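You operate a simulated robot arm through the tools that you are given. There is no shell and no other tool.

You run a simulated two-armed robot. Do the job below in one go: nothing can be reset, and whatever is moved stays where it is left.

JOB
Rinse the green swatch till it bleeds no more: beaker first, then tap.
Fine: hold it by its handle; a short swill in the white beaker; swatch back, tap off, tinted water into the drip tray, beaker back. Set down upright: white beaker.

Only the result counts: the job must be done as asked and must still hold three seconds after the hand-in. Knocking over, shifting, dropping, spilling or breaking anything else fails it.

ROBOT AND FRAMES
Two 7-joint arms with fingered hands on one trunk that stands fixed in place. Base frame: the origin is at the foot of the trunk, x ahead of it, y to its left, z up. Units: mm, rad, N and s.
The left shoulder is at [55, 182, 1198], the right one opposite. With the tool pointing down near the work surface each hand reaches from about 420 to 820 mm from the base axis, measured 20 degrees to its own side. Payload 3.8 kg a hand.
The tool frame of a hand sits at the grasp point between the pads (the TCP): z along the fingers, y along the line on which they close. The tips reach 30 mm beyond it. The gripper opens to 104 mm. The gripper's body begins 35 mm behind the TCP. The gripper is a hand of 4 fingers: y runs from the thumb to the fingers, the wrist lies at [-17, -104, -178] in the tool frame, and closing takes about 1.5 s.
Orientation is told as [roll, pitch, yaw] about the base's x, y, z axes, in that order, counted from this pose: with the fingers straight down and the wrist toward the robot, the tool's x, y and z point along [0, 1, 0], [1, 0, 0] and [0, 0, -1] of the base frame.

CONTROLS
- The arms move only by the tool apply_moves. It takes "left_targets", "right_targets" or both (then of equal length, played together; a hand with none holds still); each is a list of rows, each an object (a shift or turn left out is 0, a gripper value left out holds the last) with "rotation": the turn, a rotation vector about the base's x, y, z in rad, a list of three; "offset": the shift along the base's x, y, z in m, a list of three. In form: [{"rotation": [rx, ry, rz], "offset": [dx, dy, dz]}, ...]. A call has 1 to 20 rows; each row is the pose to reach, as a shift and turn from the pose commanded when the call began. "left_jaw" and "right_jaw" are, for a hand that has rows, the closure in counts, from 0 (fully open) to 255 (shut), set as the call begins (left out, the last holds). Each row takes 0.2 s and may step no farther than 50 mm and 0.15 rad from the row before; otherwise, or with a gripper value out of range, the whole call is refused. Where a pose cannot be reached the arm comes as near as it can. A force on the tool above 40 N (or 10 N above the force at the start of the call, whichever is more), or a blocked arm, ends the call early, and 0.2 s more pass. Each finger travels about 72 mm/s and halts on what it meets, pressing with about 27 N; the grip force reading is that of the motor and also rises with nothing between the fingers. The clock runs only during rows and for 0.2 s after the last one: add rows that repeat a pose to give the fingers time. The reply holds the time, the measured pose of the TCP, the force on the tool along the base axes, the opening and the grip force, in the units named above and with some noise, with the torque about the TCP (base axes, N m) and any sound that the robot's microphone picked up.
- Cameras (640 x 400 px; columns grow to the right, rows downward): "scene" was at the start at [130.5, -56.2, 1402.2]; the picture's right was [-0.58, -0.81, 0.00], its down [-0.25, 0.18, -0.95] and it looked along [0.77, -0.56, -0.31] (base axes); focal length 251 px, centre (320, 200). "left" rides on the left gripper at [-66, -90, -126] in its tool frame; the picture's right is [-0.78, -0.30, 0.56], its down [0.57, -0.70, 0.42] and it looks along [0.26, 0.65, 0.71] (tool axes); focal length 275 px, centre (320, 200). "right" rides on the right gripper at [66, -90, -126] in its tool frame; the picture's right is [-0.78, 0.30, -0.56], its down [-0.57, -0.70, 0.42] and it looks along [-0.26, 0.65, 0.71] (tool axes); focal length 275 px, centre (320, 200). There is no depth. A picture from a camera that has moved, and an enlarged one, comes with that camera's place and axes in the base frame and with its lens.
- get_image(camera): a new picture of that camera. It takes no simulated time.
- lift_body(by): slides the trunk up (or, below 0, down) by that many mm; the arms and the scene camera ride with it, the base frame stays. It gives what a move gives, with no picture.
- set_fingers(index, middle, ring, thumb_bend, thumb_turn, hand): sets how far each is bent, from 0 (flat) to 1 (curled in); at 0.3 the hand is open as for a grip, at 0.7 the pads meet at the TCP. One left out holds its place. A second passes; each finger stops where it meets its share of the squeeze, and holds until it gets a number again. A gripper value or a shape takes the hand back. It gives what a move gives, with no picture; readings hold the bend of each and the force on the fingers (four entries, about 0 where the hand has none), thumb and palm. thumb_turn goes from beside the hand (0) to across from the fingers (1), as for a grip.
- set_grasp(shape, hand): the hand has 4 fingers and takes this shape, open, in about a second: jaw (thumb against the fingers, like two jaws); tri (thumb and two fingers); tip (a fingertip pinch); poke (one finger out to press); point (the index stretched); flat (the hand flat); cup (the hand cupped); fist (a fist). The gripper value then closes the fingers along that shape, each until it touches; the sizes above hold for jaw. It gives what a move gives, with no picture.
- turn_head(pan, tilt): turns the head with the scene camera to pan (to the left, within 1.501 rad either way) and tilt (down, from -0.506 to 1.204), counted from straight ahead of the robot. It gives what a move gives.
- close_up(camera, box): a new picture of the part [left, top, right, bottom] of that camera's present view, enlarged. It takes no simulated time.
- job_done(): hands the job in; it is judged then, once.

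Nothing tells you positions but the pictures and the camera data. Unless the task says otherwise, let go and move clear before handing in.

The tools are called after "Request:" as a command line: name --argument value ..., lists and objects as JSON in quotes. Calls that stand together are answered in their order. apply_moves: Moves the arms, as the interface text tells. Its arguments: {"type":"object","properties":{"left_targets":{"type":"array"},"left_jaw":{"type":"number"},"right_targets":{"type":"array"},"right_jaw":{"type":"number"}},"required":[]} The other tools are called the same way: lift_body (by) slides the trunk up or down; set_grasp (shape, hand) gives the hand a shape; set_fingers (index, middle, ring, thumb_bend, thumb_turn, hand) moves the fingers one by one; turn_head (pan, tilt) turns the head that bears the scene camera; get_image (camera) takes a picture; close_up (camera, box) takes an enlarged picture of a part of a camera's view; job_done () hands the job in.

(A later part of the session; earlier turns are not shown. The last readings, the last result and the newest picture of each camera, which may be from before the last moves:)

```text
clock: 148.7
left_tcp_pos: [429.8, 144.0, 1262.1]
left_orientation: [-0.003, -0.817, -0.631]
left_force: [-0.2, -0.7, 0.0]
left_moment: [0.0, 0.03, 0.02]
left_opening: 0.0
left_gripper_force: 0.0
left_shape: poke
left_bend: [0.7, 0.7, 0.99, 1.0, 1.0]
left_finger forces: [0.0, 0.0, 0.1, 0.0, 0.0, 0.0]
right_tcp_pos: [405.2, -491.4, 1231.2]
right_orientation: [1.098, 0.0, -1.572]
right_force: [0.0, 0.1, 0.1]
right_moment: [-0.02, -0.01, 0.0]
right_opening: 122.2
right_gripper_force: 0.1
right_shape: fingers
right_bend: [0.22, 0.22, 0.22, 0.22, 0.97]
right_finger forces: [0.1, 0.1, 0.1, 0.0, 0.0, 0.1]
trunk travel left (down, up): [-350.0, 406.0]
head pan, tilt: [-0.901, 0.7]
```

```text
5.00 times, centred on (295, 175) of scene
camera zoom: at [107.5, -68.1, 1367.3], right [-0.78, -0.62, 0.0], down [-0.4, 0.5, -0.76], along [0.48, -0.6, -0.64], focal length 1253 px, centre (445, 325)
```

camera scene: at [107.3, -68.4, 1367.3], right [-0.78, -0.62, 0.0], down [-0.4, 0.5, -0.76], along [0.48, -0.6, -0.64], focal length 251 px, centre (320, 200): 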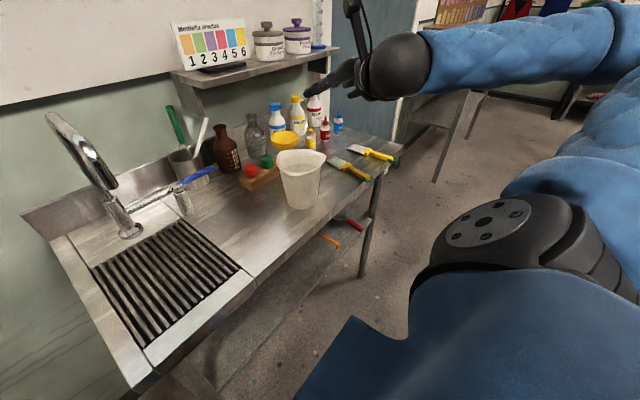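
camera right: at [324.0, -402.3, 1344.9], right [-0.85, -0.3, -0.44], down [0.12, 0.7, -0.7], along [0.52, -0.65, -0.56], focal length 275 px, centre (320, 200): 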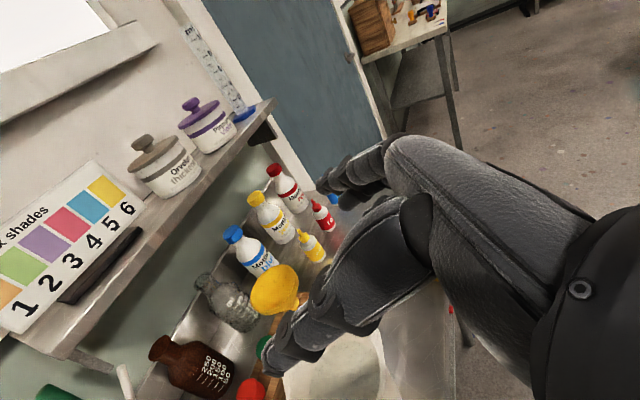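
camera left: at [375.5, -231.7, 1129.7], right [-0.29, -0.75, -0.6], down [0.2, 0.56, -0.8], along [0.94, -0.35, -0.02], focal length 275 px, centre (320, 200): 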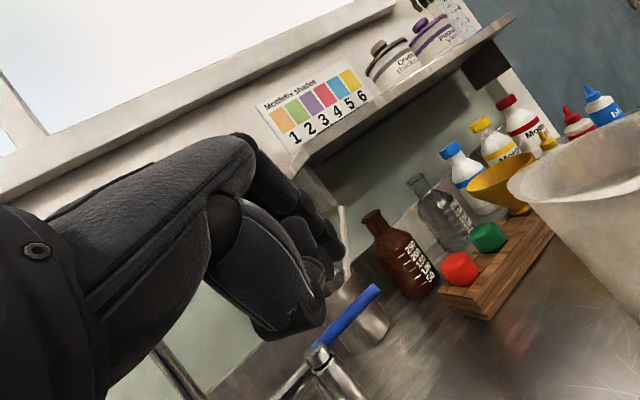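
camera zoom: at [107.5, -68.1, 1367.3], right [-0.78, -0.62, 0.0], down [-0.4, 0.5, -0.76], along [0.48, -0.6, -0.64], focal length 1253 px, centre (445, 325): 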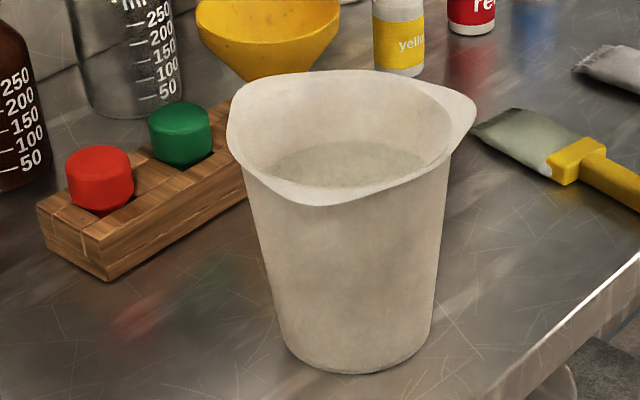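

The opening is now 122 mm, comfortably more than the beaker body (about 95 mm there), and the beaker centre is near [488, -469]. I'll descend in front of it to about mid-body height, fingers on either side but still short of it.

Request:
apply_moves --right_targets '[{"offset": [-0.01, 0.012, -0.03]}, {"offset": [-0.015, 0.022, -0.07]}, {"offset": [-0.015, 0.022, -0.11]}, {"offset": [-0.015, 0.022, -0.15]}]'

Request:
get_image --camera "right"

Request:
get_image --camera "scene"

```text
clock: 149.7
left_tcp_pos: [431.3, 146.5, 1261.9]
left_orientation: [-0.003, -0.819, -0.626]
left_force: [0.3, 0.3, 0.2]
left_moment: [-0.02, 0.01, -0.02]
left_opening: 0.0
left_gripper_force: 0.1
left_shape: poke
left_bend: [0.7, 0.7, 0.99, 1.0, 1.0]
left_finger forces: [0.0, 0.0, 0.1, 0.0, 0.0, 0.0]
right_tcp_pos: [428.3, -486.1, 1085.7]
right_orientation: [1.131, -0.008, -1.568]
right_force: [-1.8, 0.4, -4.3]
right_moment: [-0.03, -0.38, 0.01]
right_opening: 122.1
right_gripper_force: 0.1
right_shape: fingers
right_bend: [0.22, 0.22, 0.22, 0.22, 0.96]
right_finger forces: [0.0, 0.1, 0.0, 0.0, 0.0, 0.1]
right hand out of reach, approached as far as the arm can: row 1, 2, 3, 4
trunk travel left (down, up): [-350.0, 406.0]
head pan, tilt: [-0.901, 0.7]
```

```text
taken
camera right: at [343.2, -395.8, 1196.7], right [-0.83, -0.3, -0.46], down [0.14, 0.7, -0.7], along [0.54, -0.65, -0.54], focal length 275 px, centre (320, 200)
```

right: 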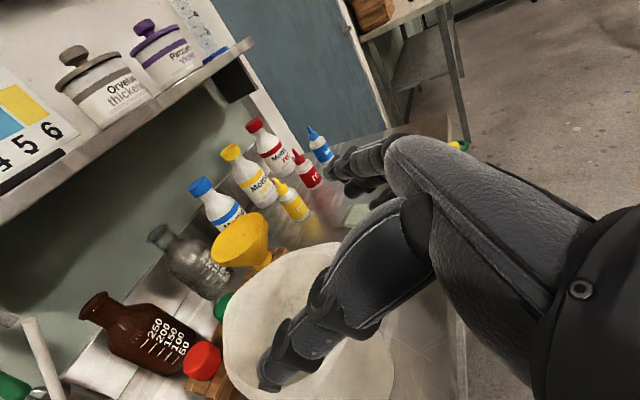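

```text
taken
camera scene: at [107.6, -67.4, 1367.4], right [-0.78, -0.62, 0.0], down [-0.4, 0.5, -0.77], along [0.48, -0.6, -0.64], focal length 251 px, centre (320, 200)
```

scene: 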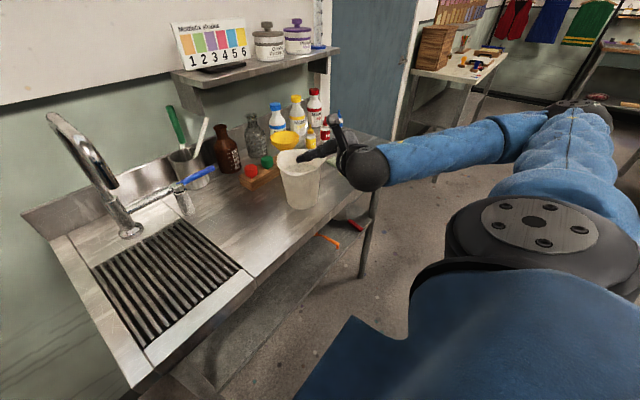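

That approach runs out of room close to the body, and the hand drifted forward above the beaker. I'll raise straight up first and check nothing was disturbed.

Request:
apply_moves --right_targets '[{"offset": [0, -0.005, 0.03]}, {"offset": [0, -0.015, 0.07]}, {"offset": [0, -0.03, 0.11]}, {"offset": [0.0, -0.05, 0.15]}]'

Request:
close_up --camera "scene" --box '[255, 135, 335, 215]'

Request:
get_image --camera "right"

```text
clock: 150.7
left_tcp_pos: [430.1, 145.3, 1262.2]
left_orientation: [-0.001, -0.818, -0.629]
left_force: [-0.1, 0.1, -0.6]
left_moment: [-0.01, -0.01, 0.02]
left_opening: 0.0
left_gripper_force: 0.1
left_shape: poke
left_bend: [0.7, 0.7, 0.99, 1.0, 1.0]
left_finger forces: [0.1, 0.1, 0.0, 0.0, 0.1, 0.0]
right_tcp_pos: [423.7, -536.6, 1224.0]
right_orientation: [1.1, -0.001, -1.568]
right_force: [0.4, -0.2, 0.5]
right_moment: [0.02, 0.01, -0.01]
right_opening: 121.9
right_gripper_force: 0.1
right_shape: fingers
right_bend: [0.22, 0.22, 0.22, 0.22, 0.97]
right_finger forces: [0.0, 0.0, 0.0, 0.1, 0.1, 0.0]
right hand out of reach, approached as far as the arm can: row 1
trunk travel left (down, up): [-350.0, 406.0]
head pan, tilt: [-0.901, 0.7]
```

```text
5.00 times, centred on (295, 175) of scene
camera zoom: at [107.3, -68.1, 1367.3], right [-0.78, -0.62, 0.0], down [-0.4, 0.5, -0.76], along [0.48, -0.6, -0.64], focal length 1253 px, centre (445, 325)
```

zoom: 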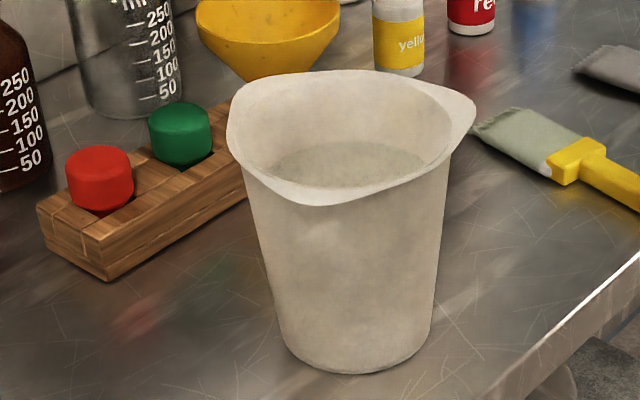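

```text
taken
camera right: at [341.4, -447.0, 1339.2], right [-0.85, -0.3, -0.44], down [0.12, 0.7, -0.7], along [0.52, -0.65, -0.56], focal length 275 px, centre (320, 200)
```

right: 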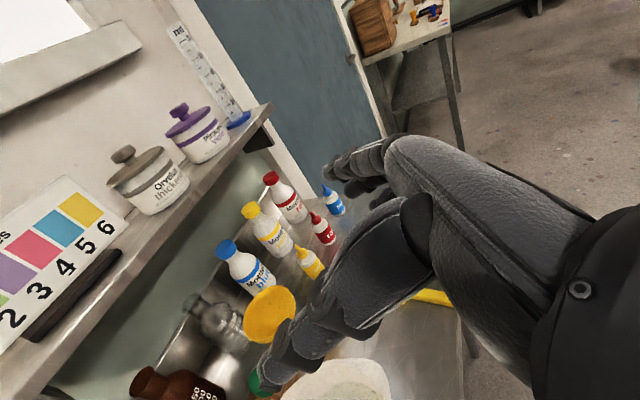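

Beaker undisturbed. I'll turn the hand so it approaches diagonally from the front-right, where there is more room for the arm.

Request:
apply_moves --right_targets '[{"offset": [-0.003, 0, -0.005], "rotation": [0, 0, 0.1]}, {"offset": [-0.006, 0, -0.01], "rotation": [0, 0, 0.2]}, {"offset": [-0.009, 0.0, -0.02], "rotation": [0, 0, 0.3]}, {"offset": [-0.012, 0.0, -0.03], "rotation": [0, 0, 0.4]}, {"offset": [-0.015, 0.0, -0.045], "rotation": [0, 0, 0.5]}, {"offset": [-0.018, -0.002, -0.06], "rotation": [0, 0, 0.58]}, {"offset": [-0.02, -0.004, -0.075], "rotation": [0, 0, 0.66]}]'

Request:
get_image --camera "right"

Request:
get_image --camera "scene"

```text
clock: 152.3
left_tcp_pos: [430.1, 144.3, 1262.3]
left_orientation: [-0.001, -0.818, -0.627]
left_force: [-0.1, -0.5, 0.0]
left_moment: [0.0, -0.01, 0.03]
left_opening: 0.0
left_gripper_force: 0.0
left_shape: poke
left_bend: [0.7, 0.7, 0.99, 1.0, 1.0]
left_finger forces: [0.1, 0.0, 0.1, 0.1, 0.0, 0.0]
right_tcp_pos: [402.6, -544.4, 1146.1]
right_orientation: [1.1, -0.002, -0.908]
right_force: [0.6, 0.2, 0.0]
right_moment: [-0.01, -0.03, -0.02]
right_opening: 122.0
right_gripper_force: 0.1
right_shape: fingers
right_bend: [0.22, 0.22, 0.22, 0.22, 0.97]
right_finger forces: [0.0, 0.0, 0.0, 0.1, 0.1, 0.0]
trunk travel left (down, up): [-350.0, 406.0]
head pan, tilt: [-0.901, 0.7]
```

```text
taken
camera right: at [283.5, -523.9, 1262.1], right [-0.49, -0.76, -0.44], down [-0.34, 0.63, -0.7], along [0.81, -0.2, -0.56], focal length 275 px, centre (320, 200)
```

right: 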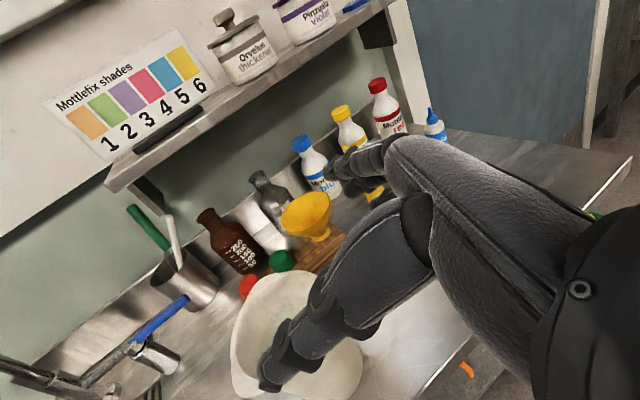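

```text
taken
camera scene: at [107.9, -68.2, 1367.2], right [-0.78, -0.62, 0.0], down [-0.4, 0.5, -0.76], along [0.47, -0.6, -0.64], focal length 251 px, centre (320, 200)
```

scene: 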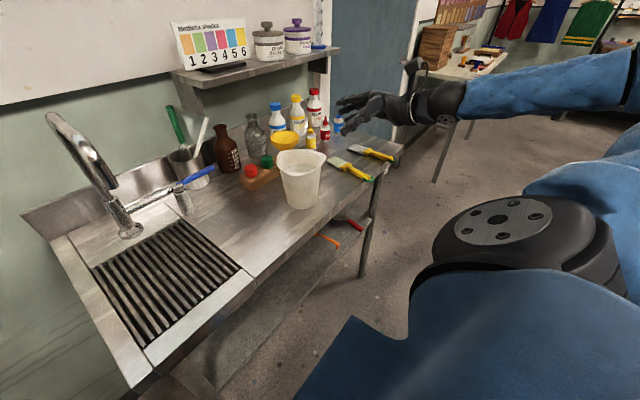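

The diagonal pose is fully reachable. I'll centre it on the beaker line and descend beside the bench front to grip height.

Request:
apply_moves --right_targets '[{"offset": [-0.004, 0.005, -0.03]}, {"offset": [-0.004, 0.005, -0.07]}, {"offset": [-0.004, 0.005, -0.11]}, {"offset": [-0.004, 0.005, -0.145]}, {"offset": [-0.004, 0.005, -0.17]}, {"offset": [-0.004, 0.005, -0.18]}]'

Request:
get_image --camera "right"

Request:
close_up --camera "scene" --box '[250, 120, 410, 230]'

```text
clock: 153.7
left_tcp_pos: [431.2, 144.6, 1262.2]
left_orientation: [0.0, -0.817, -0.63]
left_force: [0.5, -0.4, -0.8]
left_moment: [-0.03, 0.0, -0.02]
left_opening: 0.0
left_gripper_force: 0.1
left_shape: poke
left_bend: [0.7, 0.7, 0.99, 1.0, 1.0]
left_finger forces: [0.0, 0.0, 0.0, 0.0, 0.1, 0.0]
right_tcp_pos: [404.7, -540.1, 967.0]
right_orientation: [1.1, -0.001, -0.91]
right_force: [0.7, -0.1, 0.7]
right_moment: [0.0, -0.01, 0.0]
right_opening: 121.9
right_gripper_force: 0.1
right_shape: fingers
right_bend: [0.22, 0.22, 0.22, 0.22, 0.97]
right_finger forces: [0.0, 0.0, 0.0, 0.0, 0.0, 0.1]
trunk travel left (down, up): [-350.0, 406.0]
head pan, tilt: [-0.901, 0.7]
```

```text
taken
camera right: at [284.0, -517.9, 1082.0], right [-0.49, -0.76, -0.44], down [-0.34, 0.63, -0.7], along [0.81, -0.2, -0.56], focal length 275 px, centre (320, 200)
```

right: 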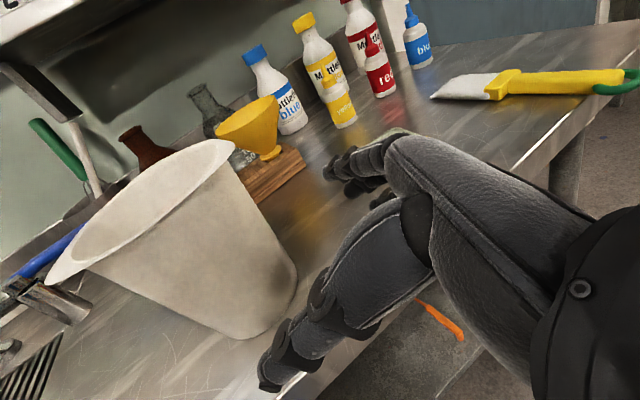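

```text
3.64 times, centred on (330, 175) of scene
camera zoom: at [107.7, -68.3, 1367.3], right [-0.78, -0.62, 0.0], down [-0.4, 0.5, -0.76], along [0.48, -0.6, -0.64], focal length 911 px, centre (284, 291)
```

zoom: 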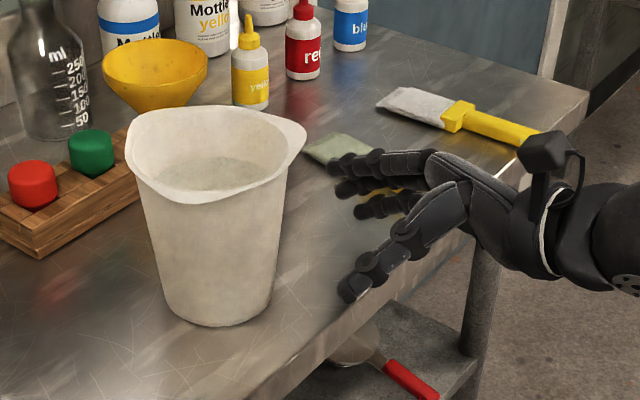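

The hand is level with the beaker body, thumb nearest and fingers on the far side. I'll correct the lateral offset and advance part-way, then check the alignment.

Request:
apply_moves --right_targets '[{"offset": [0.006, 0.011, 0]}, {"offset": [0.016, 0.018, 0]}, {"offset": [0.027, 0.027, 0]}, {"offset": [0.037, 0.035, 0]}, {"offset": [0.04, 0.038, 0]}]'

Request:
get_image --camera "right"

Request:
close_up --camera "scene" --box '[250, 120, 410, 230]'

```text
clock: 154.9
left_tcp_pos: [431.3, 145.4, 1262.1]
left_orientation: [0.0, -0.819, -0.63]
left_force: [0.3, 0.1, 0.3]
left_moment: [-0.01, -0.01, -0.03]
left_opening: 0.1
left_gripper_force: 0.0
left_shape: poke
left_bend: [0.7, 0.7, 0.99, 1.0, 1.0]
left_finger forces: [0.0, 0.0, 0.0, 0.1, 0.0, 0.1]
right_tcp_pos: [440.7, -499.1, 966.8]
right_orientation: [1.099, 0.0, -0.911]
right_force: [-0.2, -0.1, -0.7]
right_moment: [0.03, -0.01, -0.03]
right_opening: 122.1
right_gripper_force: 0.0
right_shape: fingers
right_bend: [0.22, 0.22, 0.22, 0.22, 0.97]
right_finger forces: [0.0, 0.0, 0.0, 0.0, 0.1, 0.1]
trunk travel left (down, up): [-350.0, 406.0]
head pan, tilt: [-0.901, 0.7]
```

```text
taken
camera right: at [321.5, -479.6, 1081.7], right [-0.49, -0.75, -0.44], down [-0.34, 0.63, -0.7], along [0.81, -0.2, -0.56], focal length 275 px, centre (320, 200)
```

right: 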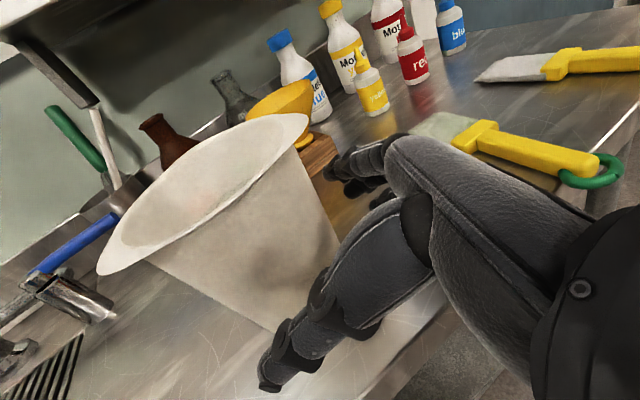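

```text
3.64 times, centred on (330, 175) of scene
camera zoom: at [107.4, -68.2, 1367.3], right [-0.78, -0.62, 0.0], down [-0.4, 0.5, -0.76], along [0.48, -0.6, -0.64], focal length 911 px, centre (284, 291)
```

zoom: 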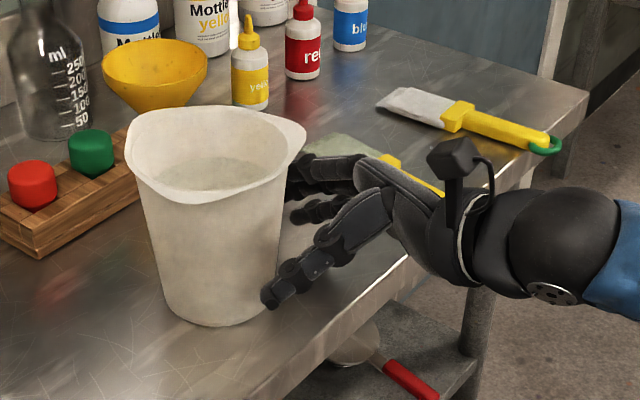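

Good alignment: the thumb will pass on the near side and the fingers on the far side of the beaker. I'll advance the remaining 35 mm slowly.

Request:
apply_moves --right_targets '[{"offset": [0.008, 0.005, 0]}, {"offset": [0.015, 0.01, 0]}, {"offset": [0.022, 0.015, 0]}, {"offset": [0.027, 0.018, 0]}, {"offset": [0.03, 0.02, 0]}]'

Request:
get_image --camera "right"

Request:
close_up --camera "scene" --box '[250, 120, 370, 220]'

```text
clock: 156.1
left_tcp_pos: [430.8, 144.8, 1261.8]
left_orientation: [-0.003, -0.819, -0.63]
left_force: [0.6, 0.1, -0.3]
left_moment: [0.0, 0.01, 0.0]
left_opening: 0.0
left_gripper_force: 0.1
left_shape: poke
left_bend: [0.7, 0.7, 0.99, 1.0, 1.0]
left_finger forces: [0.1, 0.0, 0.0, 0.1, 0.1, 0.0]
right_tcp_pos: [470.6, -480.9, 965.3]
right_orientation: [1.099, 0.0, -0.912]
right_force: [-1.6, -1.1, 0.2]
right_moment: [0.0, 0.01, -0.03]
right_opening: 122.5
right_gripper_force: 0.5
right_shape: fingers
right_bend: [0.22, 0.22, 0.22, 0.22, 0.97]
right_finger forces: [0.8, 0.0, 0.0, 0.0, 0.0, 0.0]
trunk travel left (down, up): [-350.0, 406.0]
head pan, tilt: [-0.901, 0.7]
```

```text
taken
camera right: at [351.2, -460.6, 1081.3], right [-0.49, -0.75, -0.44], down [-0.34, 0.63, -0.7], along [0.81, -0.2, -0.56], focal length 275 px, centre (320, 200)
```

right: 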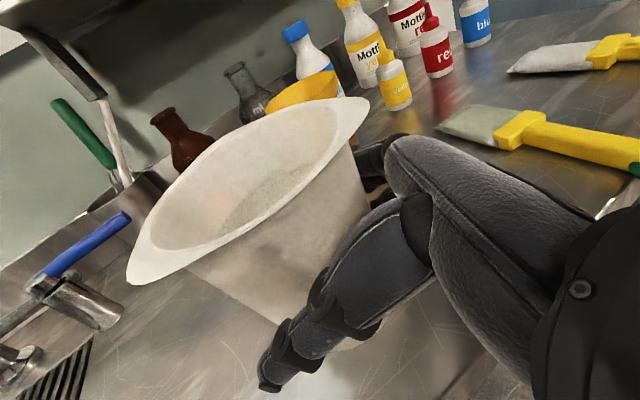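

```text
4.00 times, centred on (310, 170) of scene
camera zoom: at [107.4, -68.3, 1367.3], right [-0.78, -0.62, 0.0], down [-0.4, 0.5, -0.76], along [0.48, -0.6, -0.64], focal length 1002 px, centre (360, 320)
```

zoom: 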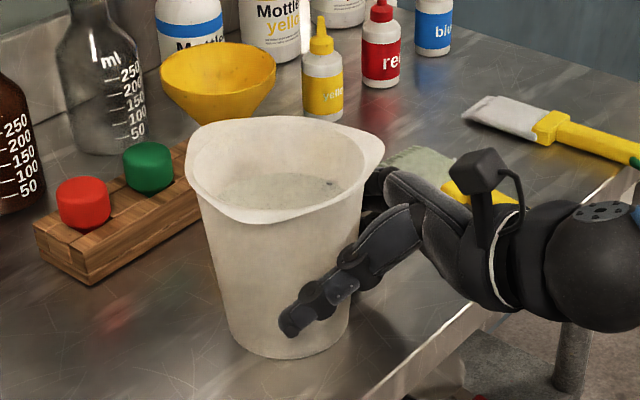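

The index finger just brushes the beaker, probably near its pouring lip; nothing moved. I'll ease back 3 mm and lower 4 mm to clear it, then check the forces.

Request:
apply_moves --right_targets '[{"offset": [-0.0024, -0.0018, 0]}, {"offset": [-0.0024, -0.0018, -0.004]}, {"offset": [-0.0024, -0.0018, -0.005]}]'

Request:
close_up --camera "right" --box '[120, 80, 440, 400]'

Request:
close_up --camera "scene" --box '[290, 140, 360, 200]'

```text
clock: 156.9
left_tcp_pos: [431.4, 145.4, 1262.9]
left_orientation: [-0.001, -0.818, -0.63]
left_force: [0.8, 0.1, 0.2]
left_moment: [0.02, 0.01, 0.03]
left_opening: 0.0
left_gripper_force: 0.0
left_shape: poke
left_bend: [0.7, 0.7, 0.99, 1.0, 1.0]
left_finger forces: [0.0, 0.0, 0.0, 0.0, 0.0, 0.1]
right_tcp_pos: [469.3, -483.0, 960.5]
right_orientation: [1.098, 0.0, -0.91]
right_force: [1.2, 0.2, -0.1]
right_moment: [-0.02, -0.01, 0.04]
right_opening: 122.4
right_gripper_force: 0.0
right_shape: fingers
right_bend: [0.22, 0.22, 0.22, 0.22, 0.97]
right_finger forces: [0.0, 0.0, 0.0, 0.1, 0.0, 0.0]
trunk travel left (down, up): [-350.0, 406.0]
head pan, tilt: [-0.901, 0.7]
```

```text
1.25 times, centred on (280, 240) of right
camera zoom: at [348.4, -462.3, 1076.0], right [-0.49, -0.75, -0.44], down [-0.34, 0.63, -0.7], along [0.81, -0.2, -0.56], focal length 344 px, centre (370, 150)
```

zoom: 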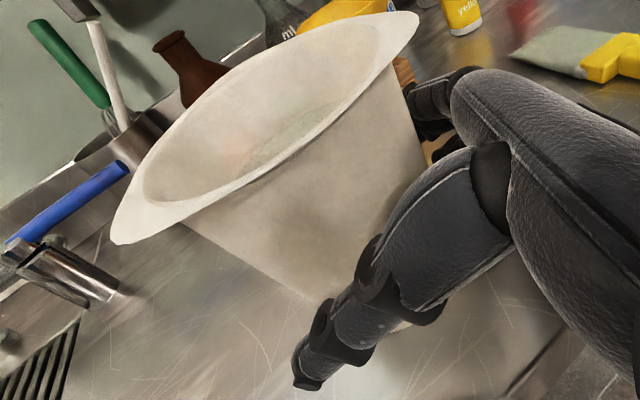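

```text
6.67 times, centred on (325, 170) of scene
camera zoom: at [107.4, -68.2, 1367.3], right [-0.78, -0.62, 0.0], down [-0.4, 0.5, -0.76], along [0.48, -0.6, -0.64], focal length 1671 px, centre (287, 400)
```

zoom: 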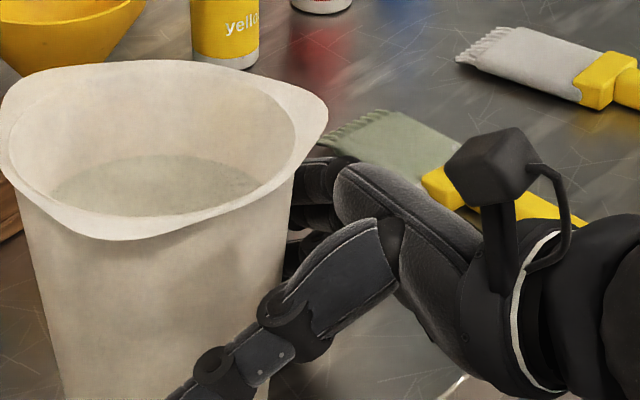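

All contact forces are zero now with the beaker body between thumb and fingers. I'll close in stages so the contact is even.

Request:
set_fingers --hand "right" --index 0.29 --middle 0.29 --ring 0.29 --thumb_bend 0.29

Request:
close_up --camera "scene" --box '[260, 130, 360, 220]'

```text
clock: 157.9
left_tcp_pos: [430.6, 144.8, 1262.8]
left_orientation: [-0.001, -0.819, -0.629]
left_force: [0.9, -0.1, -0.4]
left_moment: [0.0, -0.02, -0.03]
left_opening: 0.0
left_gripper_force: 0.1
left_shape: poke
left_bend: [0.7, 0.7, 0.99, 1.0, 1.0]
left_finger forces: [0.0, 0.1, 0.0, 0.0, 0.1, 0.0]
right_tcp_pos: [468.6, -483.1, 961.2]
right_orientation: [1.102, 0.0, -0.911]
right_force: [0.3, -2.8, -0.2]
right_moment: [0.02, 0.0, -0.06]
right_opening: 110.9
right_gripper_force: 1.5
right_shape: fingers
right_bend: [0.27, 0.28, 0.28, 0.28, 0.97]
right_finger forces: [2.4, 0.1, 0.0, 0.0, 0.0, 0.0]
trunk travel left (down, up): [-350.0, 406.0]
head pan, tilt: [-0.901, 0.7]
```

```text
4.44 times, centred on (310, 175) of scene
camera zoom: at [107.5, -68.5, 1367.3], right [-0.78, -0.62, 0.0], down [-0.4, 0.5, -0.76], along [0.48, -0.6, -0.64], focal length 1114 px, centre (364, 311)
```

zoom: 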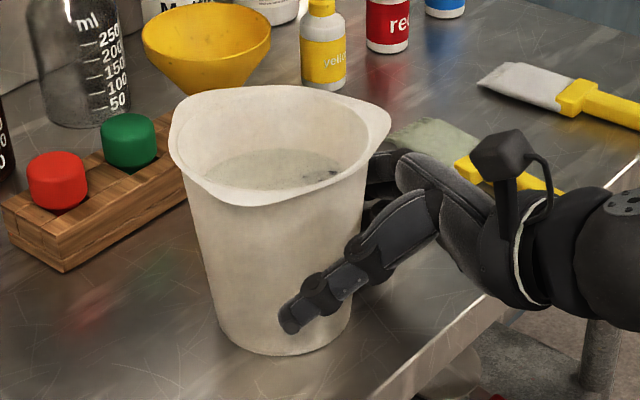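

The index finger touches first, so the hand is a little off to one side. I'll shift about 6 mm toward the finger side to even things up.

Request:
apply_moves --right_targets '[{"offset": [0.002, -0.0025, 0]}, {"offset": [0.004, -0.005, 0]}, {"offset": [0.004, -0.005, 0]}]'

Request:
set_fingers --hand "right" --index 0.32 --middle 0.32 --ring 0.32 --thumb_bend 0.33

Request:
close_up --camera "scene" --box '[260, 130, 360, 220]'

```text
clock: 158.7
left_tcp_pos: [430.8, 144.1, 1262.3]
left_orientation: [-0.003, -0.818, -0.629]
left_force: [0.5, -0.2, 0.1]
left_moment: [0.01, 0.0, -0.02]
left_opening: 0.0
left_gripper_force: 0.0
left_shape: poke
left_bend: [0.7, 0.7, 0.99, 1.0, 1.0]
left_finger forces: [0.0, 0.1, 0.0, 0.1, 0.0, 0.0]
right_tcp_pos: [473.0, -487.5, 961.4]
right_orientation: [1.1, -0.001, -0.908]
right_force: [0.0, 0.1, -0.5]
right_moment: [-0.02, 0.01, -0.01]
right_opening: 109.6
right_gripper_force: 0.2
right_shape: fingers
right_bend: [0.28, 0.28, 0.28, 0.28, 0.97]
right_finger forces: [0.0, 0.0, 0.0, 0.0, 0.2, 0.1]
trunk travel left (down, up): [-350.0, 406.0]
head pan, tilt: [-0.901, 0.7]
```

```text
clock: 159.7
left_tcp_pos: [430.4, 143.8, 1262.9]
left_orientation: [-0.001, -0.818, -0.63]
left_force: [-0.1, 0.6, 0.0]
left_moment: [0.01, 0.01, -0.04]
left_opening: 0.1
left_gripper_force: 0.0
left_shape: poke
left_bend: [0.7, 0.7, 0.99, 1.0, 1.0]
left_finger forces: [0.0, 0.1, 0.1, 0.1, 0.1, 0.0]
right_tcp_pos: [472.0, -488.1, 961.4]
right_orientation: [1.099, -0.002, -0.912]
right_force: [-1.5, 0.2, -0.3]
right_moment: [0.03, 0.01, 0.02]
right_opening: 101.9
right_gripper_force: 1.4
right_shape: fingers
right_bend: [0.32, 0.32, 0.32, 0.31, 0.97]
right_finger forces: [0.4, 0.0, 0.0, 0.1, 2.3, 0.0]
trunk travel left (down, up): [-350.0, 406.0]
head pan, tilt: [-0.901, 0.7]
```

```text
4.44 times, centred on (310, 175) of scene
camera zoom: at [107.3, -68.0, 1367.3], right [-0.78, -0.62, 0.0], down [-0.4, 0.5, -0.77], along [0.48, -0.6, -0.64], focal length 1114 px, centre (364, 311)
```

zoom: 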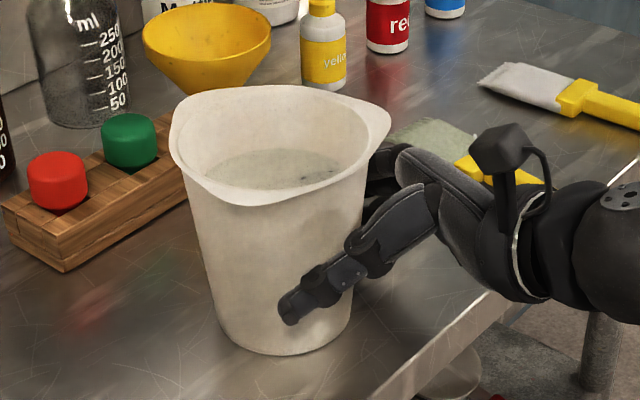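

Thumb and index now both touch lightly, so it's balanced. I'll apply the full grip.

Request:
set_fingers --hand "right" --index 0.6 --middle 0.6 --ring 0.6 --thumb_bend 0.6

Request:
close_up --camera "scene" --box '[260, 130, 360, 220]'

Request:
get_image --camera "right"

```text
clock: 160.7
left_tcp_pos: [429.8, 144.0, 1261.9]
left_orientation: [-0.001, -0.819, -0.629]
left_force: [0.6, -0.2, 0.6]
left_moment: [0.0, 0.01, 0.01]
left_opening: 0.0
left_gripper_force: 0.0
left_shape: poke
left_bend: [0.7, 0.7, 0.99, 1.0, 1.0]
left_finger forces: [0.1, 0.0, 0.1, 0.0, 0.0, 0.0]
right_tcp_pos: [470.9, -489.0, 960.6]
right_orientation: [1.101, -0.001, -0.913]
right_force: [-0.1, -4.0, 2.6]
right_moment: [-0.3, -0.18, -0.08]
right_opening: 91.5
right_gripper_force: 30.2
right_shape: fingers
right_bend: [0.34, 0.43, 0.46, 0.41, 0.99]
right_finger forces: [11.3, 8.7, 10.2, 0.0, 29.4, 0.0]
trunk travel left (down, up): [-350.0, 406.0]
head pan, tilt: [-0.901, 0.7]
```

```text
4.44 times, centred on (310, 175) of scene
camera zoom: at [107.2, -68.4, 1367.3], right [-0.78, -0.62, 0.0], down [-0.4, 0.5, -0.76], along [0.48, -0.6, -0.64], focal length 1114 px, centre (364, 311)
```

zoom: 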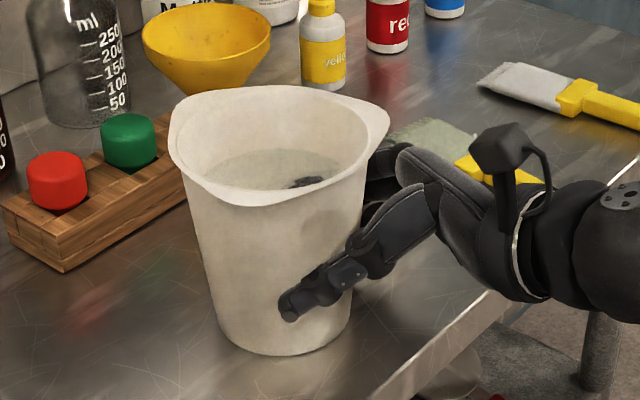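

```text
taken
camera right: at [352.3, -467.6, 1076.2], right [-0.49, -0.75, -0.44], down [-0.33, 0.63, -0.7], along [0.81, -0.2, -0.56], focal length 275 px, centre (320, 200)
```

right: 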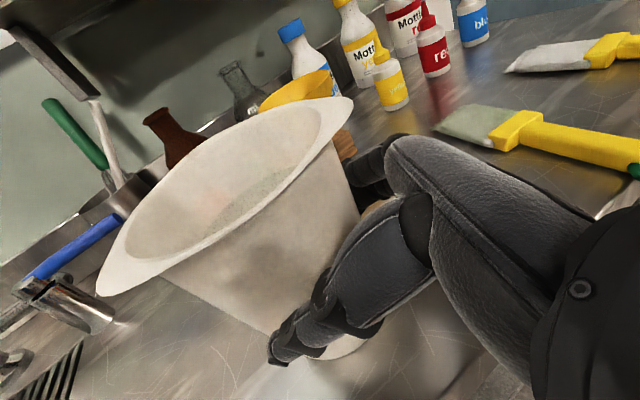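

All four digits hold the beaker (thumb 29 N against about 30 N from the fingers) and it still stands upright. I'll lift slowly and check for slip.

Request:
apply_moves --right_targets '[{"offset": [0, 0, 0.004]}, {"offset": [0, 0, 0.01]}, {"offset": [0, 0, 0.018]}, {"offset": [0, 0, 0.028]}, {"offset": [0, 0, 0.035]}, {"offset": [0, 0, 0.035]}]'

Request:
get_image --camera "scene"

Request:
close_up --camera "scene" --box '[260, 110, 360, 210]'

```text
clock: 162.1
left_tcp_pos: [430.6, 144.7, 1262.5]
left_orientation: [-0.002, -0.817, -0.63]
left_force: [0.3, 1.0, 0.2]
left_moment: [-0.04, -0.01, 0.02]
left_opening: 0.0
left_gripper_force: 0.0
left_shape: poke
left_bend: [0.7, 0.7, 0.99, 1.0, 1.0]
left_finger forces: [0.0, 0.0, 0.1, 0.0, 0.0, 0.1]
right_tcp_pos: [472.7, -489.1, 994.8]
right_orientation: [1.1, -0.001, -0.91]
right_force: [-0.3, -0.2, -7.0]
right_moment: [-0.12, 0.12, 0.03]
right_opening: 91.0
right_gripper_force: 28.1
right_shape: fingers
right_bend: [0.35, 0.44, 0.46, 0.41, 0.99]
right_finger forces: [10.0, 7.7, 9.9, 0.0, 28.6, 0.1]
trunk travel left (down, up): [-350.0, 406.0]
head pan, tilt: [-0.901, 0.7]
```

```text
taken
camera scene: at [108.1, -68.7, 1367.2], right [-0.78, -0.62, 0.0], down [-0.4, 0.51, -0.76], along [0.47, -0.6, -0.64], focal length 251 px, centre (320, 200)
```

scene: 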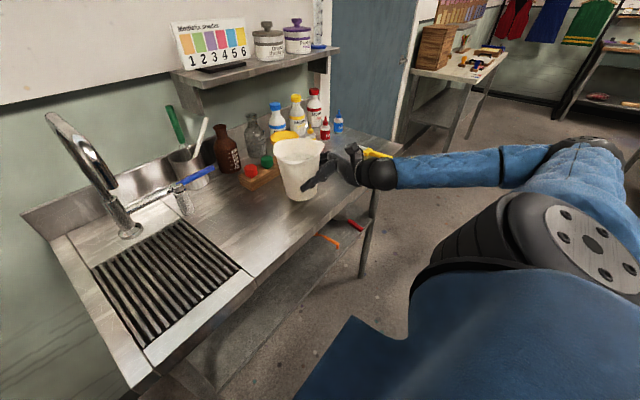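

```text
4.00 times, centred on (310, 160) of scene
camera zoom: at [108.1, -68.7, 1367.2], right [-0.78, -0.62, 0.0], down [-0.4, 0.51, -0.76], along [0.47, -0.6, -0.64], focal length 1002 px, centre (360, 360)
```

zoom: 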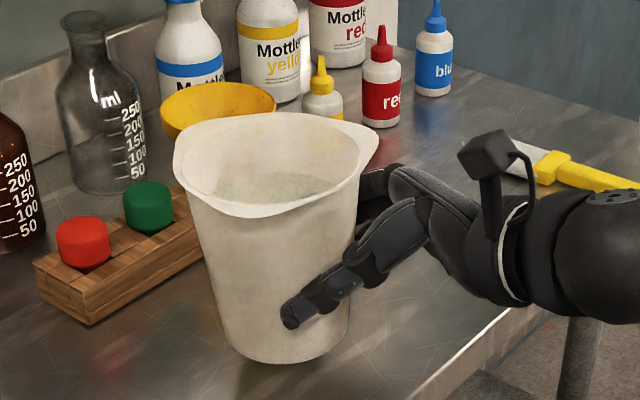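

The beaker is lifted cleanly with a load of about 7 N and no slip. I'll raise it further and carry it level to the drip tray, turning the hand as I go.

Request:
apply_moves --right_targets '[{"offset": [0, 0, 0.02]}, {"offset": [0, 0, 0.045]}, {"offset": [0, 0.005, 0.07]}, {"offset": [0, 0.015, 0.085], "rotation": [0, 0, 0.04]}, {"offset": [-0.002, 0.035, 0.09], "rotation": [0, 0, 0.1]}, {"offset": [-0.004, 0.06, 0.09], "rotation": [0, 0, 0.18]}, {"offset": [-0.006, 0.085, 0.09], "rotation": [0, 0, 0.27]}, {"offset": [-0.006, 0.11, 0.09], "rotation": [0, 0, 0.36]}, {"offset": [-0.006, 0.135, 0.09], "rotation": [0, 0, 0.45]}, {"offset": [-0.005, 0.16, 0.09], "rotation": [0, 0, 0.54]}, {"offset": [-0.004, 0.185, 0.09], "rotation": [0, 0, 0.63]}, {"offset": [-0.003, 0.21, 0.09], "rotation": [0, 0, 0.72]}, {"offset": [-0.002, 0.235, 0.085], "rotation": [0, 0, 0.8]}, {"offset": [0.0, 0.255, 0.075], "rotation": [0, 0, 0.86]}, {"offset": [0.002, 0.27, 0.065], "rotation": [0, 0, 0.9]}, {"offset": [0.002, 0.275, 0.06], "rotation": [0, 0, 0.91]}]'

Request:
get_image --camera "scene"

Request:
get_image --camera "right"

```text
clock: 165.5
left_tcp_pos: [430.9, 145.8, 1262.5]
left_orientation: [-0.001, -0.819, -0.629]
left_force: [0.1, 0.1, 0.9]
left_moment: [0.0, -0.01, 0.05]
left_opening: 0.0
left_gripper_force: 0.1
left_shape: poke
left_bend: [0.7, 0.7, 0.99, 1.0, 1.0]
left_finger forces: [0.0, 0.0, 0.0, 0.0, 0.0, 0.0]
right_tcp_pos: [477.0, -213.2, 1058.5]
right_orientation: [1.099, 0.0, -0.001]
right_force: [-0.8, 0.2, -6.4]
right_moment: [-0.22, -0.03, 0.01]
right_opening: 90.4
right_gripper_force: 26.6
right_shape: fingers
right_bend: [0.35, 0.44, 0.46, 0.41, 0.99]
right_finger forces: [9.7, 7.4, 9.5, 0.0, 27.7, 0.0]
trunk travel left (down, up): [-350.0, 406.0]
head pan, tilt: [-0.901, 0.7]
```

```text
taken
camera scene: at [107.9, -68.3, 1367.2], right [-0.78, -0.62, 0.0], down [-0.4, 0.5, -0.76], along [0.47, -0.6, -0.64], focal length 251 px, centre (320, 200)
```

scene: 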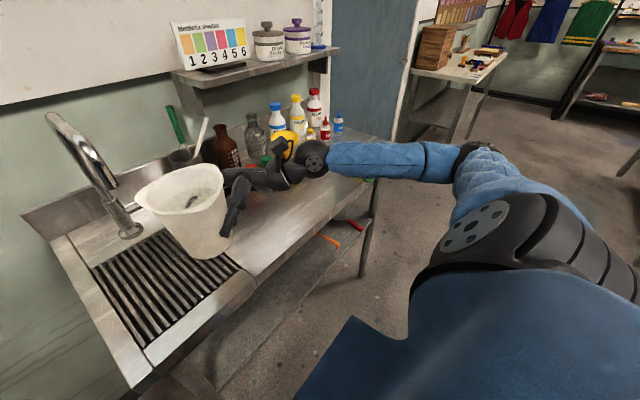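

```text
taken
camera right: at [386.3, -294.9, 1172.8], right [0.3, -0.85, -0.44], down [-0.7, 0.12, -0.7], along [0.65, 0.52, -0.56], focal length 275 px, centre (320, 200)
```

right: 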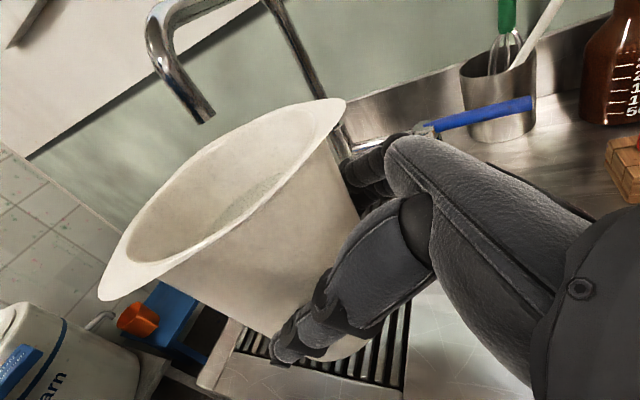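

The beaker is over the tray, level, with its mouth toward the tray middle. I'll lower a little and start tilting it slowly to the left.

Request:
apply_moves --right_targets '[{"offset": [0, 0, -0.01], "rotation": [-0.06, 0, 0]}, {"offset": [0, 0.002, -0.02], "rotation": [-0.15, 0, 0]}, {"offset": [0, 0.003, -0.022], "rotation": [-0.25, 0, 0]}, {"offset": [0, 0.003, -0.022], "rotation": [-0.35, 0, 0]}, {"offset": [0, 0.003, -0.022], "rotation": [-0.45, 0, 0]}, {"offset": [0, 0.003, -0.022], "rotation": [-0.52, 0, 0]}]'

Request:
close_up --camera "scene" --box '[80, 120, 320, 320]'

Request:
get_image --camera "right"

```text
clock: 166.9
left_tcp_pos: [430.1, 143.6, 1261.1]
left_orientation: [-0.003, -0.819, -0.626]
left_force: [0.3, -0.3, 0.5]
left_moment: [0.0, 0.02, -0.01]
left_opening: 0.0
left_gripper_force: 0.0
left_shape: poke
left_bend: [0.7, 0.7, 0.99, 1.0, 1.0]
left_finger forces: [0.0, 0.1, 0.1, 0.0, 0.0, 0.1]
right_tcp_pos: [474.5, -209.9, 1034.6]
right_orientation: [0.579, -0.001, 0.0]
right_force: [-0.7, -0.3, -6.8]
right_moment: [-0.16, -0.05, 0.02]
right_opening: 90.6
right_gripper_force: 26.5
right_shape: fingers
right_bend: [0.35, 0.44, 0.46, 0.41, 0.99]
right_finger forces: [9.6, 7.3, 9.1, 0.0, 26.7, 0.0]
trunk travel left (down, up): [-350.0, 406.0]
head pan, tilt: [-0.901, 0.7]
```

```text
2.00 times, centred on (200, 220) of scene
camera zoom: at [108.1, -68.2, 1367.2], right [-0.78, -0.62, 0.0], down [-0.4, 0.5, -0.76], along [0.47, -0.6, -0.64], focal length 501 px, centre (560, 160)
```

zoom: 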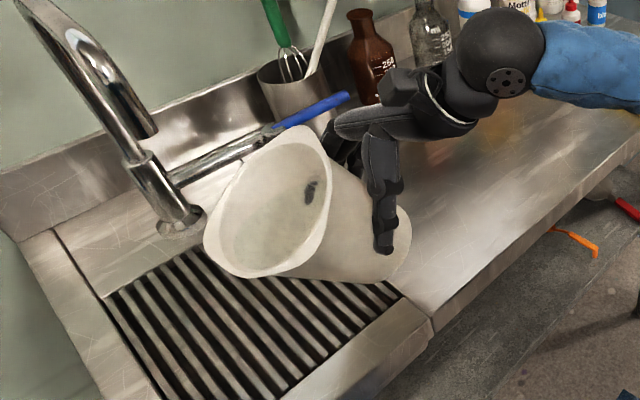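

```text
taken
camera right: at [384.8, -223.5, 1175.1], right [0.3, -0.95, 0.04], down [-0.7, -0.25, -0.67], along [0.65, 0.17, -0.74], focal length 275 px, centre (320, 200)
```

right: 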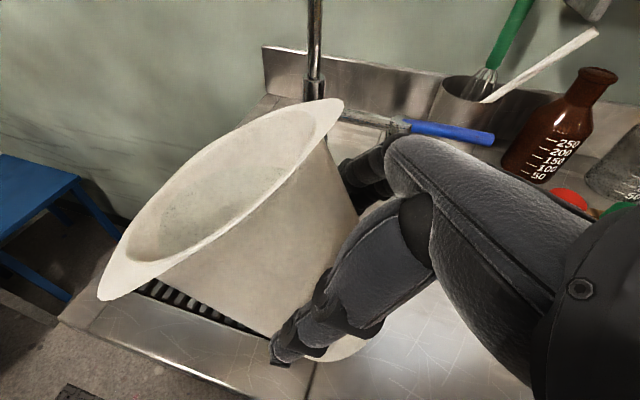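

Tilted about 30° with the mouth over the slats and nothing spilled. I'll continue tilting slowly into the pour.

Request:
apply_moves --right_targets '[{"rotation": [-0.06, 0, 0]}, {"rotation": [-0.12, 0, 0]}, {"rotation": [-0.18, 0, 0]}, {"rotation": [-0.24, 0, 0]}, {"rotation": [-0.3, 0, 0]}, {"rotation": [-0.34, 0, 0]}, {"rotation": [-0.38, 0, 0]}]'

Request:
close_up --camera "scene" --box '[80, 120, 320, 320]'

Request:
get_image --camera "right"

```text
clock: 168.5
left_tcp_pos: [431.2, 146.0, 1261.5]
left_orientation: [-0.003, -0.817, -0.629]
left_force: [-0.3, 0.6, 0.4]
left_moment: [-0.06, 0.0, 0.02]
left_opening: 0.0
left_gripper_force: 0.1
left_shape: poke
left_bend: [0.7, 0.7, 0.99, 1.0, 1.0]
left_finger forces: [0.0, 0.0, 0.0, 0.0, 0.0, 0.0]
right_tcp_pos: [473.6, -210.3, 1035.0]
right_orientation: [0.201, -0.003, 0.0]
right_force: [0.4, 0.0, -5.3]
right_moment: [-0.05, -0.03, -0.02]
right_opening: 90.5
right_gripper_force: 25.5
right_shape: fingers
right_bend: [0.35, 0.44, 0.46, 0.41, 0.99]
right_finger forces: [10.1, 7.0, 8.1, 0.0, 26.3, 0.0]
trunk travel left (down, up): [-350.0, 406.0]
head pan, tilt: [-0.901, 0.7]
```

```text
2.00 times, centred on (200, 220) of scene
camera zoom: at [108.1, -68.1, 1367.2], right [-0.78, -0.62, 0.0], down [-0.4, 0.5, -0.76], along [0.47, -0.6, -0.64], focal length 501 px, centre (560, 160)
```

zoom: 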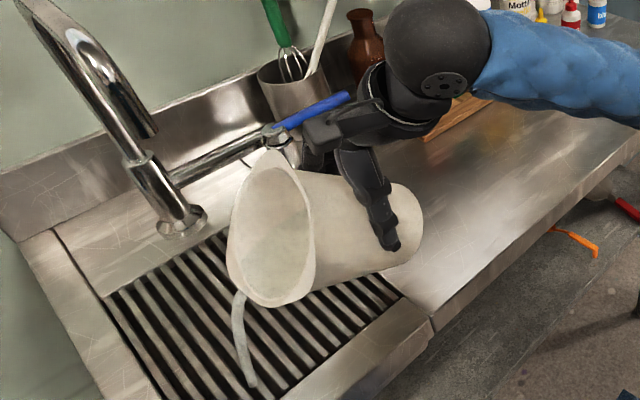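

```text
taken
camera right: at [384.8, -170.1, 1169.9], right [0.3, -0.87, 0.39], down [-0.7, -0.48, -0.53], along [0.65, -0.12, -0.75], focal length 275 px, centre (320, 200)
```

right: 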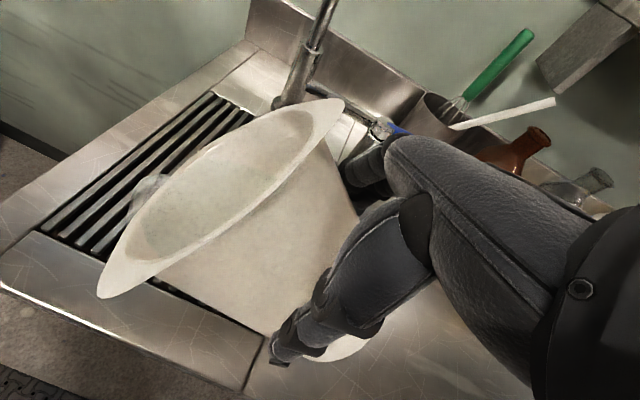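

A green-tinted stream is landing on the slats at about [478, -63]. I'll shift slightly back toward the tray's centre and continue emptying slowly.

Request:
apply_moves --right_targets '[{"offset": [0.002, -0.006, 0]}, {"offset": [0.005, -0.014, 0]}, {"offset": [0.008, -0.022, 0]}, {"offset": [0.01, -0.026, 0], "rotation": [-0.03, 0, 0]}, {"offset": [0.012, -0.026, 0], "rotation": [-0.06, 0, 0]}, {"offset": [0.012, -0.026, 0], "rotation": [-0.1, 0, 0]}, {"offset": [0.012, -0.026, 0], "rotation": [-0.14, 0, 0]}, {"offset": [0.012, -0.026, 0], "rotation": [-0.18, 0, 0]}, {"offset": [0.012, -0.026, 0], "rotation": [-0.22, 0, 0]}, {"offset": [0.012, -0.026, 0], "rotation": [-0.26, 0, 0]}, {"offset": [0.012, -0.026, 0], "rotation": [-0.3, 0, 0]}]'

Request:
close_up --camera "scene" --box '[80, 120, 320, 320]'

Request:
get_image --camera "right"

```text
clock: 170.9
left_tcp_pos: [430.5, 144.2, 1261.7]
left_orientation: [-0.002, -0.819, -0.628]
left_force: [0.2, 0.3, -0.5]
left_moment: [-0.02, 0.03, 0.0]
left_opening: 0.0
left_gripper_force: 0.0
left_shape: poke
left_bend: [0.7, 0.7, 0.99, 1.0, 1.0]
left_finger forces: [0.1, 0.0, 0.0, 0.0, 0.0, 0.0]
right_tcp_pos: [486.8, -236.1, 1034.7]
right_orientation: [-0.097, 0.001, 0.0]
right_force: [-0.4, -0.3, -1.9]
right_moment: [-0.04, -0.03, 0.01]
right_opening: 90.3
right_gripper_force: 25.5
right_shape: fingers
right_bend: [0.35, 0.44, 0.47, 0.42, 0.99]
right_finger forces: [10.4, 7.0, 7.9, 0.0, 26.3, 0.1]
trunk travel left (down, up): [-350.0, 406.0]
head pan, tilt: [-0.901, 0.7]
```

```text
2.00 times, centred on (200, 220) of scene
camera zoom: at [107.8, -68.1, 1367.2], right [-0.78, -0.62, 0.0], down [-0.4, 0.5, -0.76], along [0.48, -0.6, -0.64], focal length 501 px, centre (560, 160)
```

zoom: 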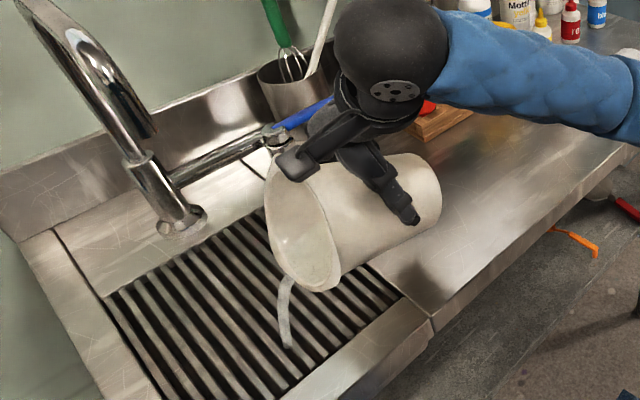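

```text
taken
camera right: at [396.7, -157.4, 1151.2], right [0.3, -0.72, 0.63], down [-0.7, -0.61, -0.37], along [0.65, -0.33, -0.68], focal length 275 px, centre (320, 200)
```

right: 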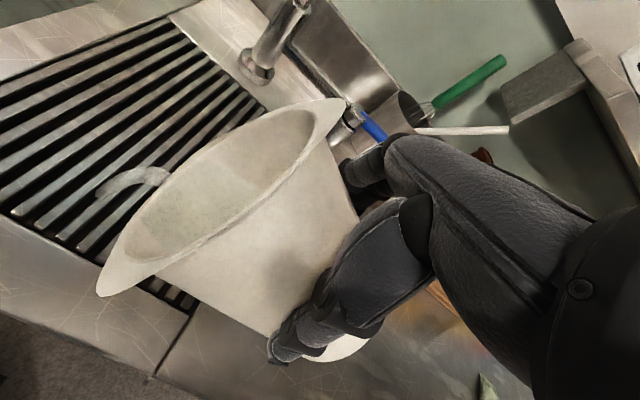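

Nearly empty: the load has dropped to about 2 N and the stream still lands mid-tray. I'll tilt past horizontal to drain it fully and hold.

Request:
apply_moves --right_targets '[{"offset": [0, 0.003, 0], "rotation": [-0.05, 0, 0]}, {"offset": [0, 0.006, 0], "rotation": [-0.11, 0, 0]}, {"offset": [0, 0.01, 0], "rotation": [-0.18, 0, 0]}, {"offset": [0, 0.014, 0], "rotation": [-0.25, 0, 0]}, {"offset": [0, 0.018, 0], "rotation": [-0.33, 0, 0]}, {"offset": [0, 0.022, 0], "rotation": [-0.41, 0, 0]}, {"offset": [0, 0.025, 0], "rotation": [-0.5, 0, 0]}, {"offset": [0, 0.028, 0], "rotation": [-0.6, 0, 0]}, {"offset": [0, 0.03, 0], "rotation": [-0.7, 0, 0]}, {"offset": [0, 0.03, 0], "rotation": [-0.75, 0, 0]}, {"offset": [0, 0.03, 0], "rotation": [-0.75, 0, 0]}, {"offset": [0, 0.03, 0], "rotation": [-0.75, 0, 0]}, {"offset": [0, 0.03, 0], "rotation": [-0.75, 0, 0]}, {"offset": [0, 0.03, 0], "rotation": [-0.75, 0, 0]}, {"offset": [0, 0.03, 0], "rotation": [-0.75, 0, 0]}, {"offset": [0, 0.03, 0], "rotation": [-0.75, 0, 0]}, {"offset": [0, 0.03, 0], "rotation": [-0.75, 0, 0]}, {"offset": [0, 0.03, 0], "rotation": [-0.75, 0, 0]}]'

Request:
close_up --camera "scene" --box '[80, 120, 320, 320]'

Request:
get_image --camera "right"

```text
clock: 174.7
left_tcp_pos: [430.3, 145.1, 1261.4]
left_orientation: [-0.003, -0.818, -0.63]
left_force: [0.4, 0.3, 1.0]
left_moment: [0.01, 0.04, 0.02]
left_opening: 0.0
left_gripper_force: 0.0
left_shape: poke
left_bend: [0.7, 0.7, 0.99, 1.0, 1.0]
left_finger forces: [0.1, 0.0, 0.0, 0.0, 0.1, 0.1]
right_tcp_pos: [487.1, -207.0, 1034.8]
right_orientation: [-0.849, -0.001, 0.002]
right_force: [-0.1, -0.6, -0.7]
right_moment: [0.01, 0.01, -0.02]
right_opening: 90.2
right_gripper_force: 26.0
right_shape: fingers
right_bend: [0.35, 0.44, 0.47, 0.42, 0.99]
right_finger forces: [10.5, 6.9, 7.9, 0.0, 26.2, 0.0]
trunk travel left (down, up): [-350.0, 406.0]
head pan, tilt: [-0.901, 0.7]
```

```text
2.00 times, centred on (200, 220) of scene
camera zoom: at [107.7, -68.1, 1367.3], right [-0.78, -0.62, 0.0], down [-0.4, 0.5, -0.76], along [0.48, -0.6, -0.64], focal length 501 px, centre (560, 160)
```

zoom: 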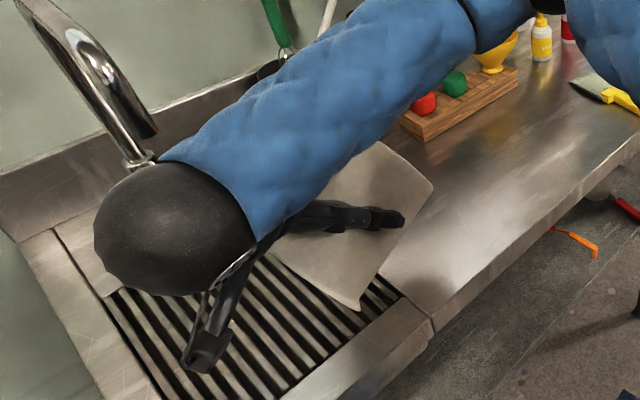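

```text
taken
camera right: at [397.2, -68.9, 1067.2], right [0.3, -0.09, 0.95], down [-0.7, -0.7, 0.15], along [0.65, -0.71, -0.27], focal length 275 px, centre (320, 200)
```

right: 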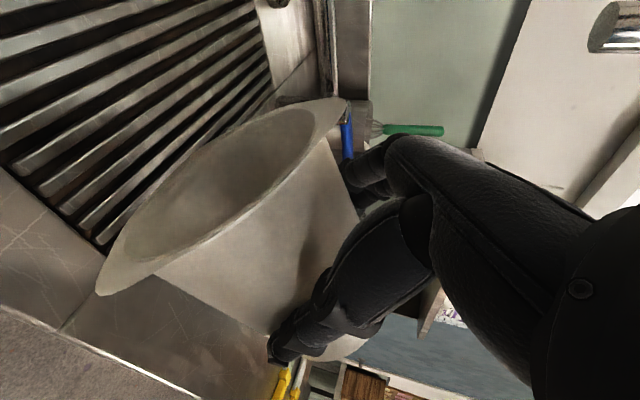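

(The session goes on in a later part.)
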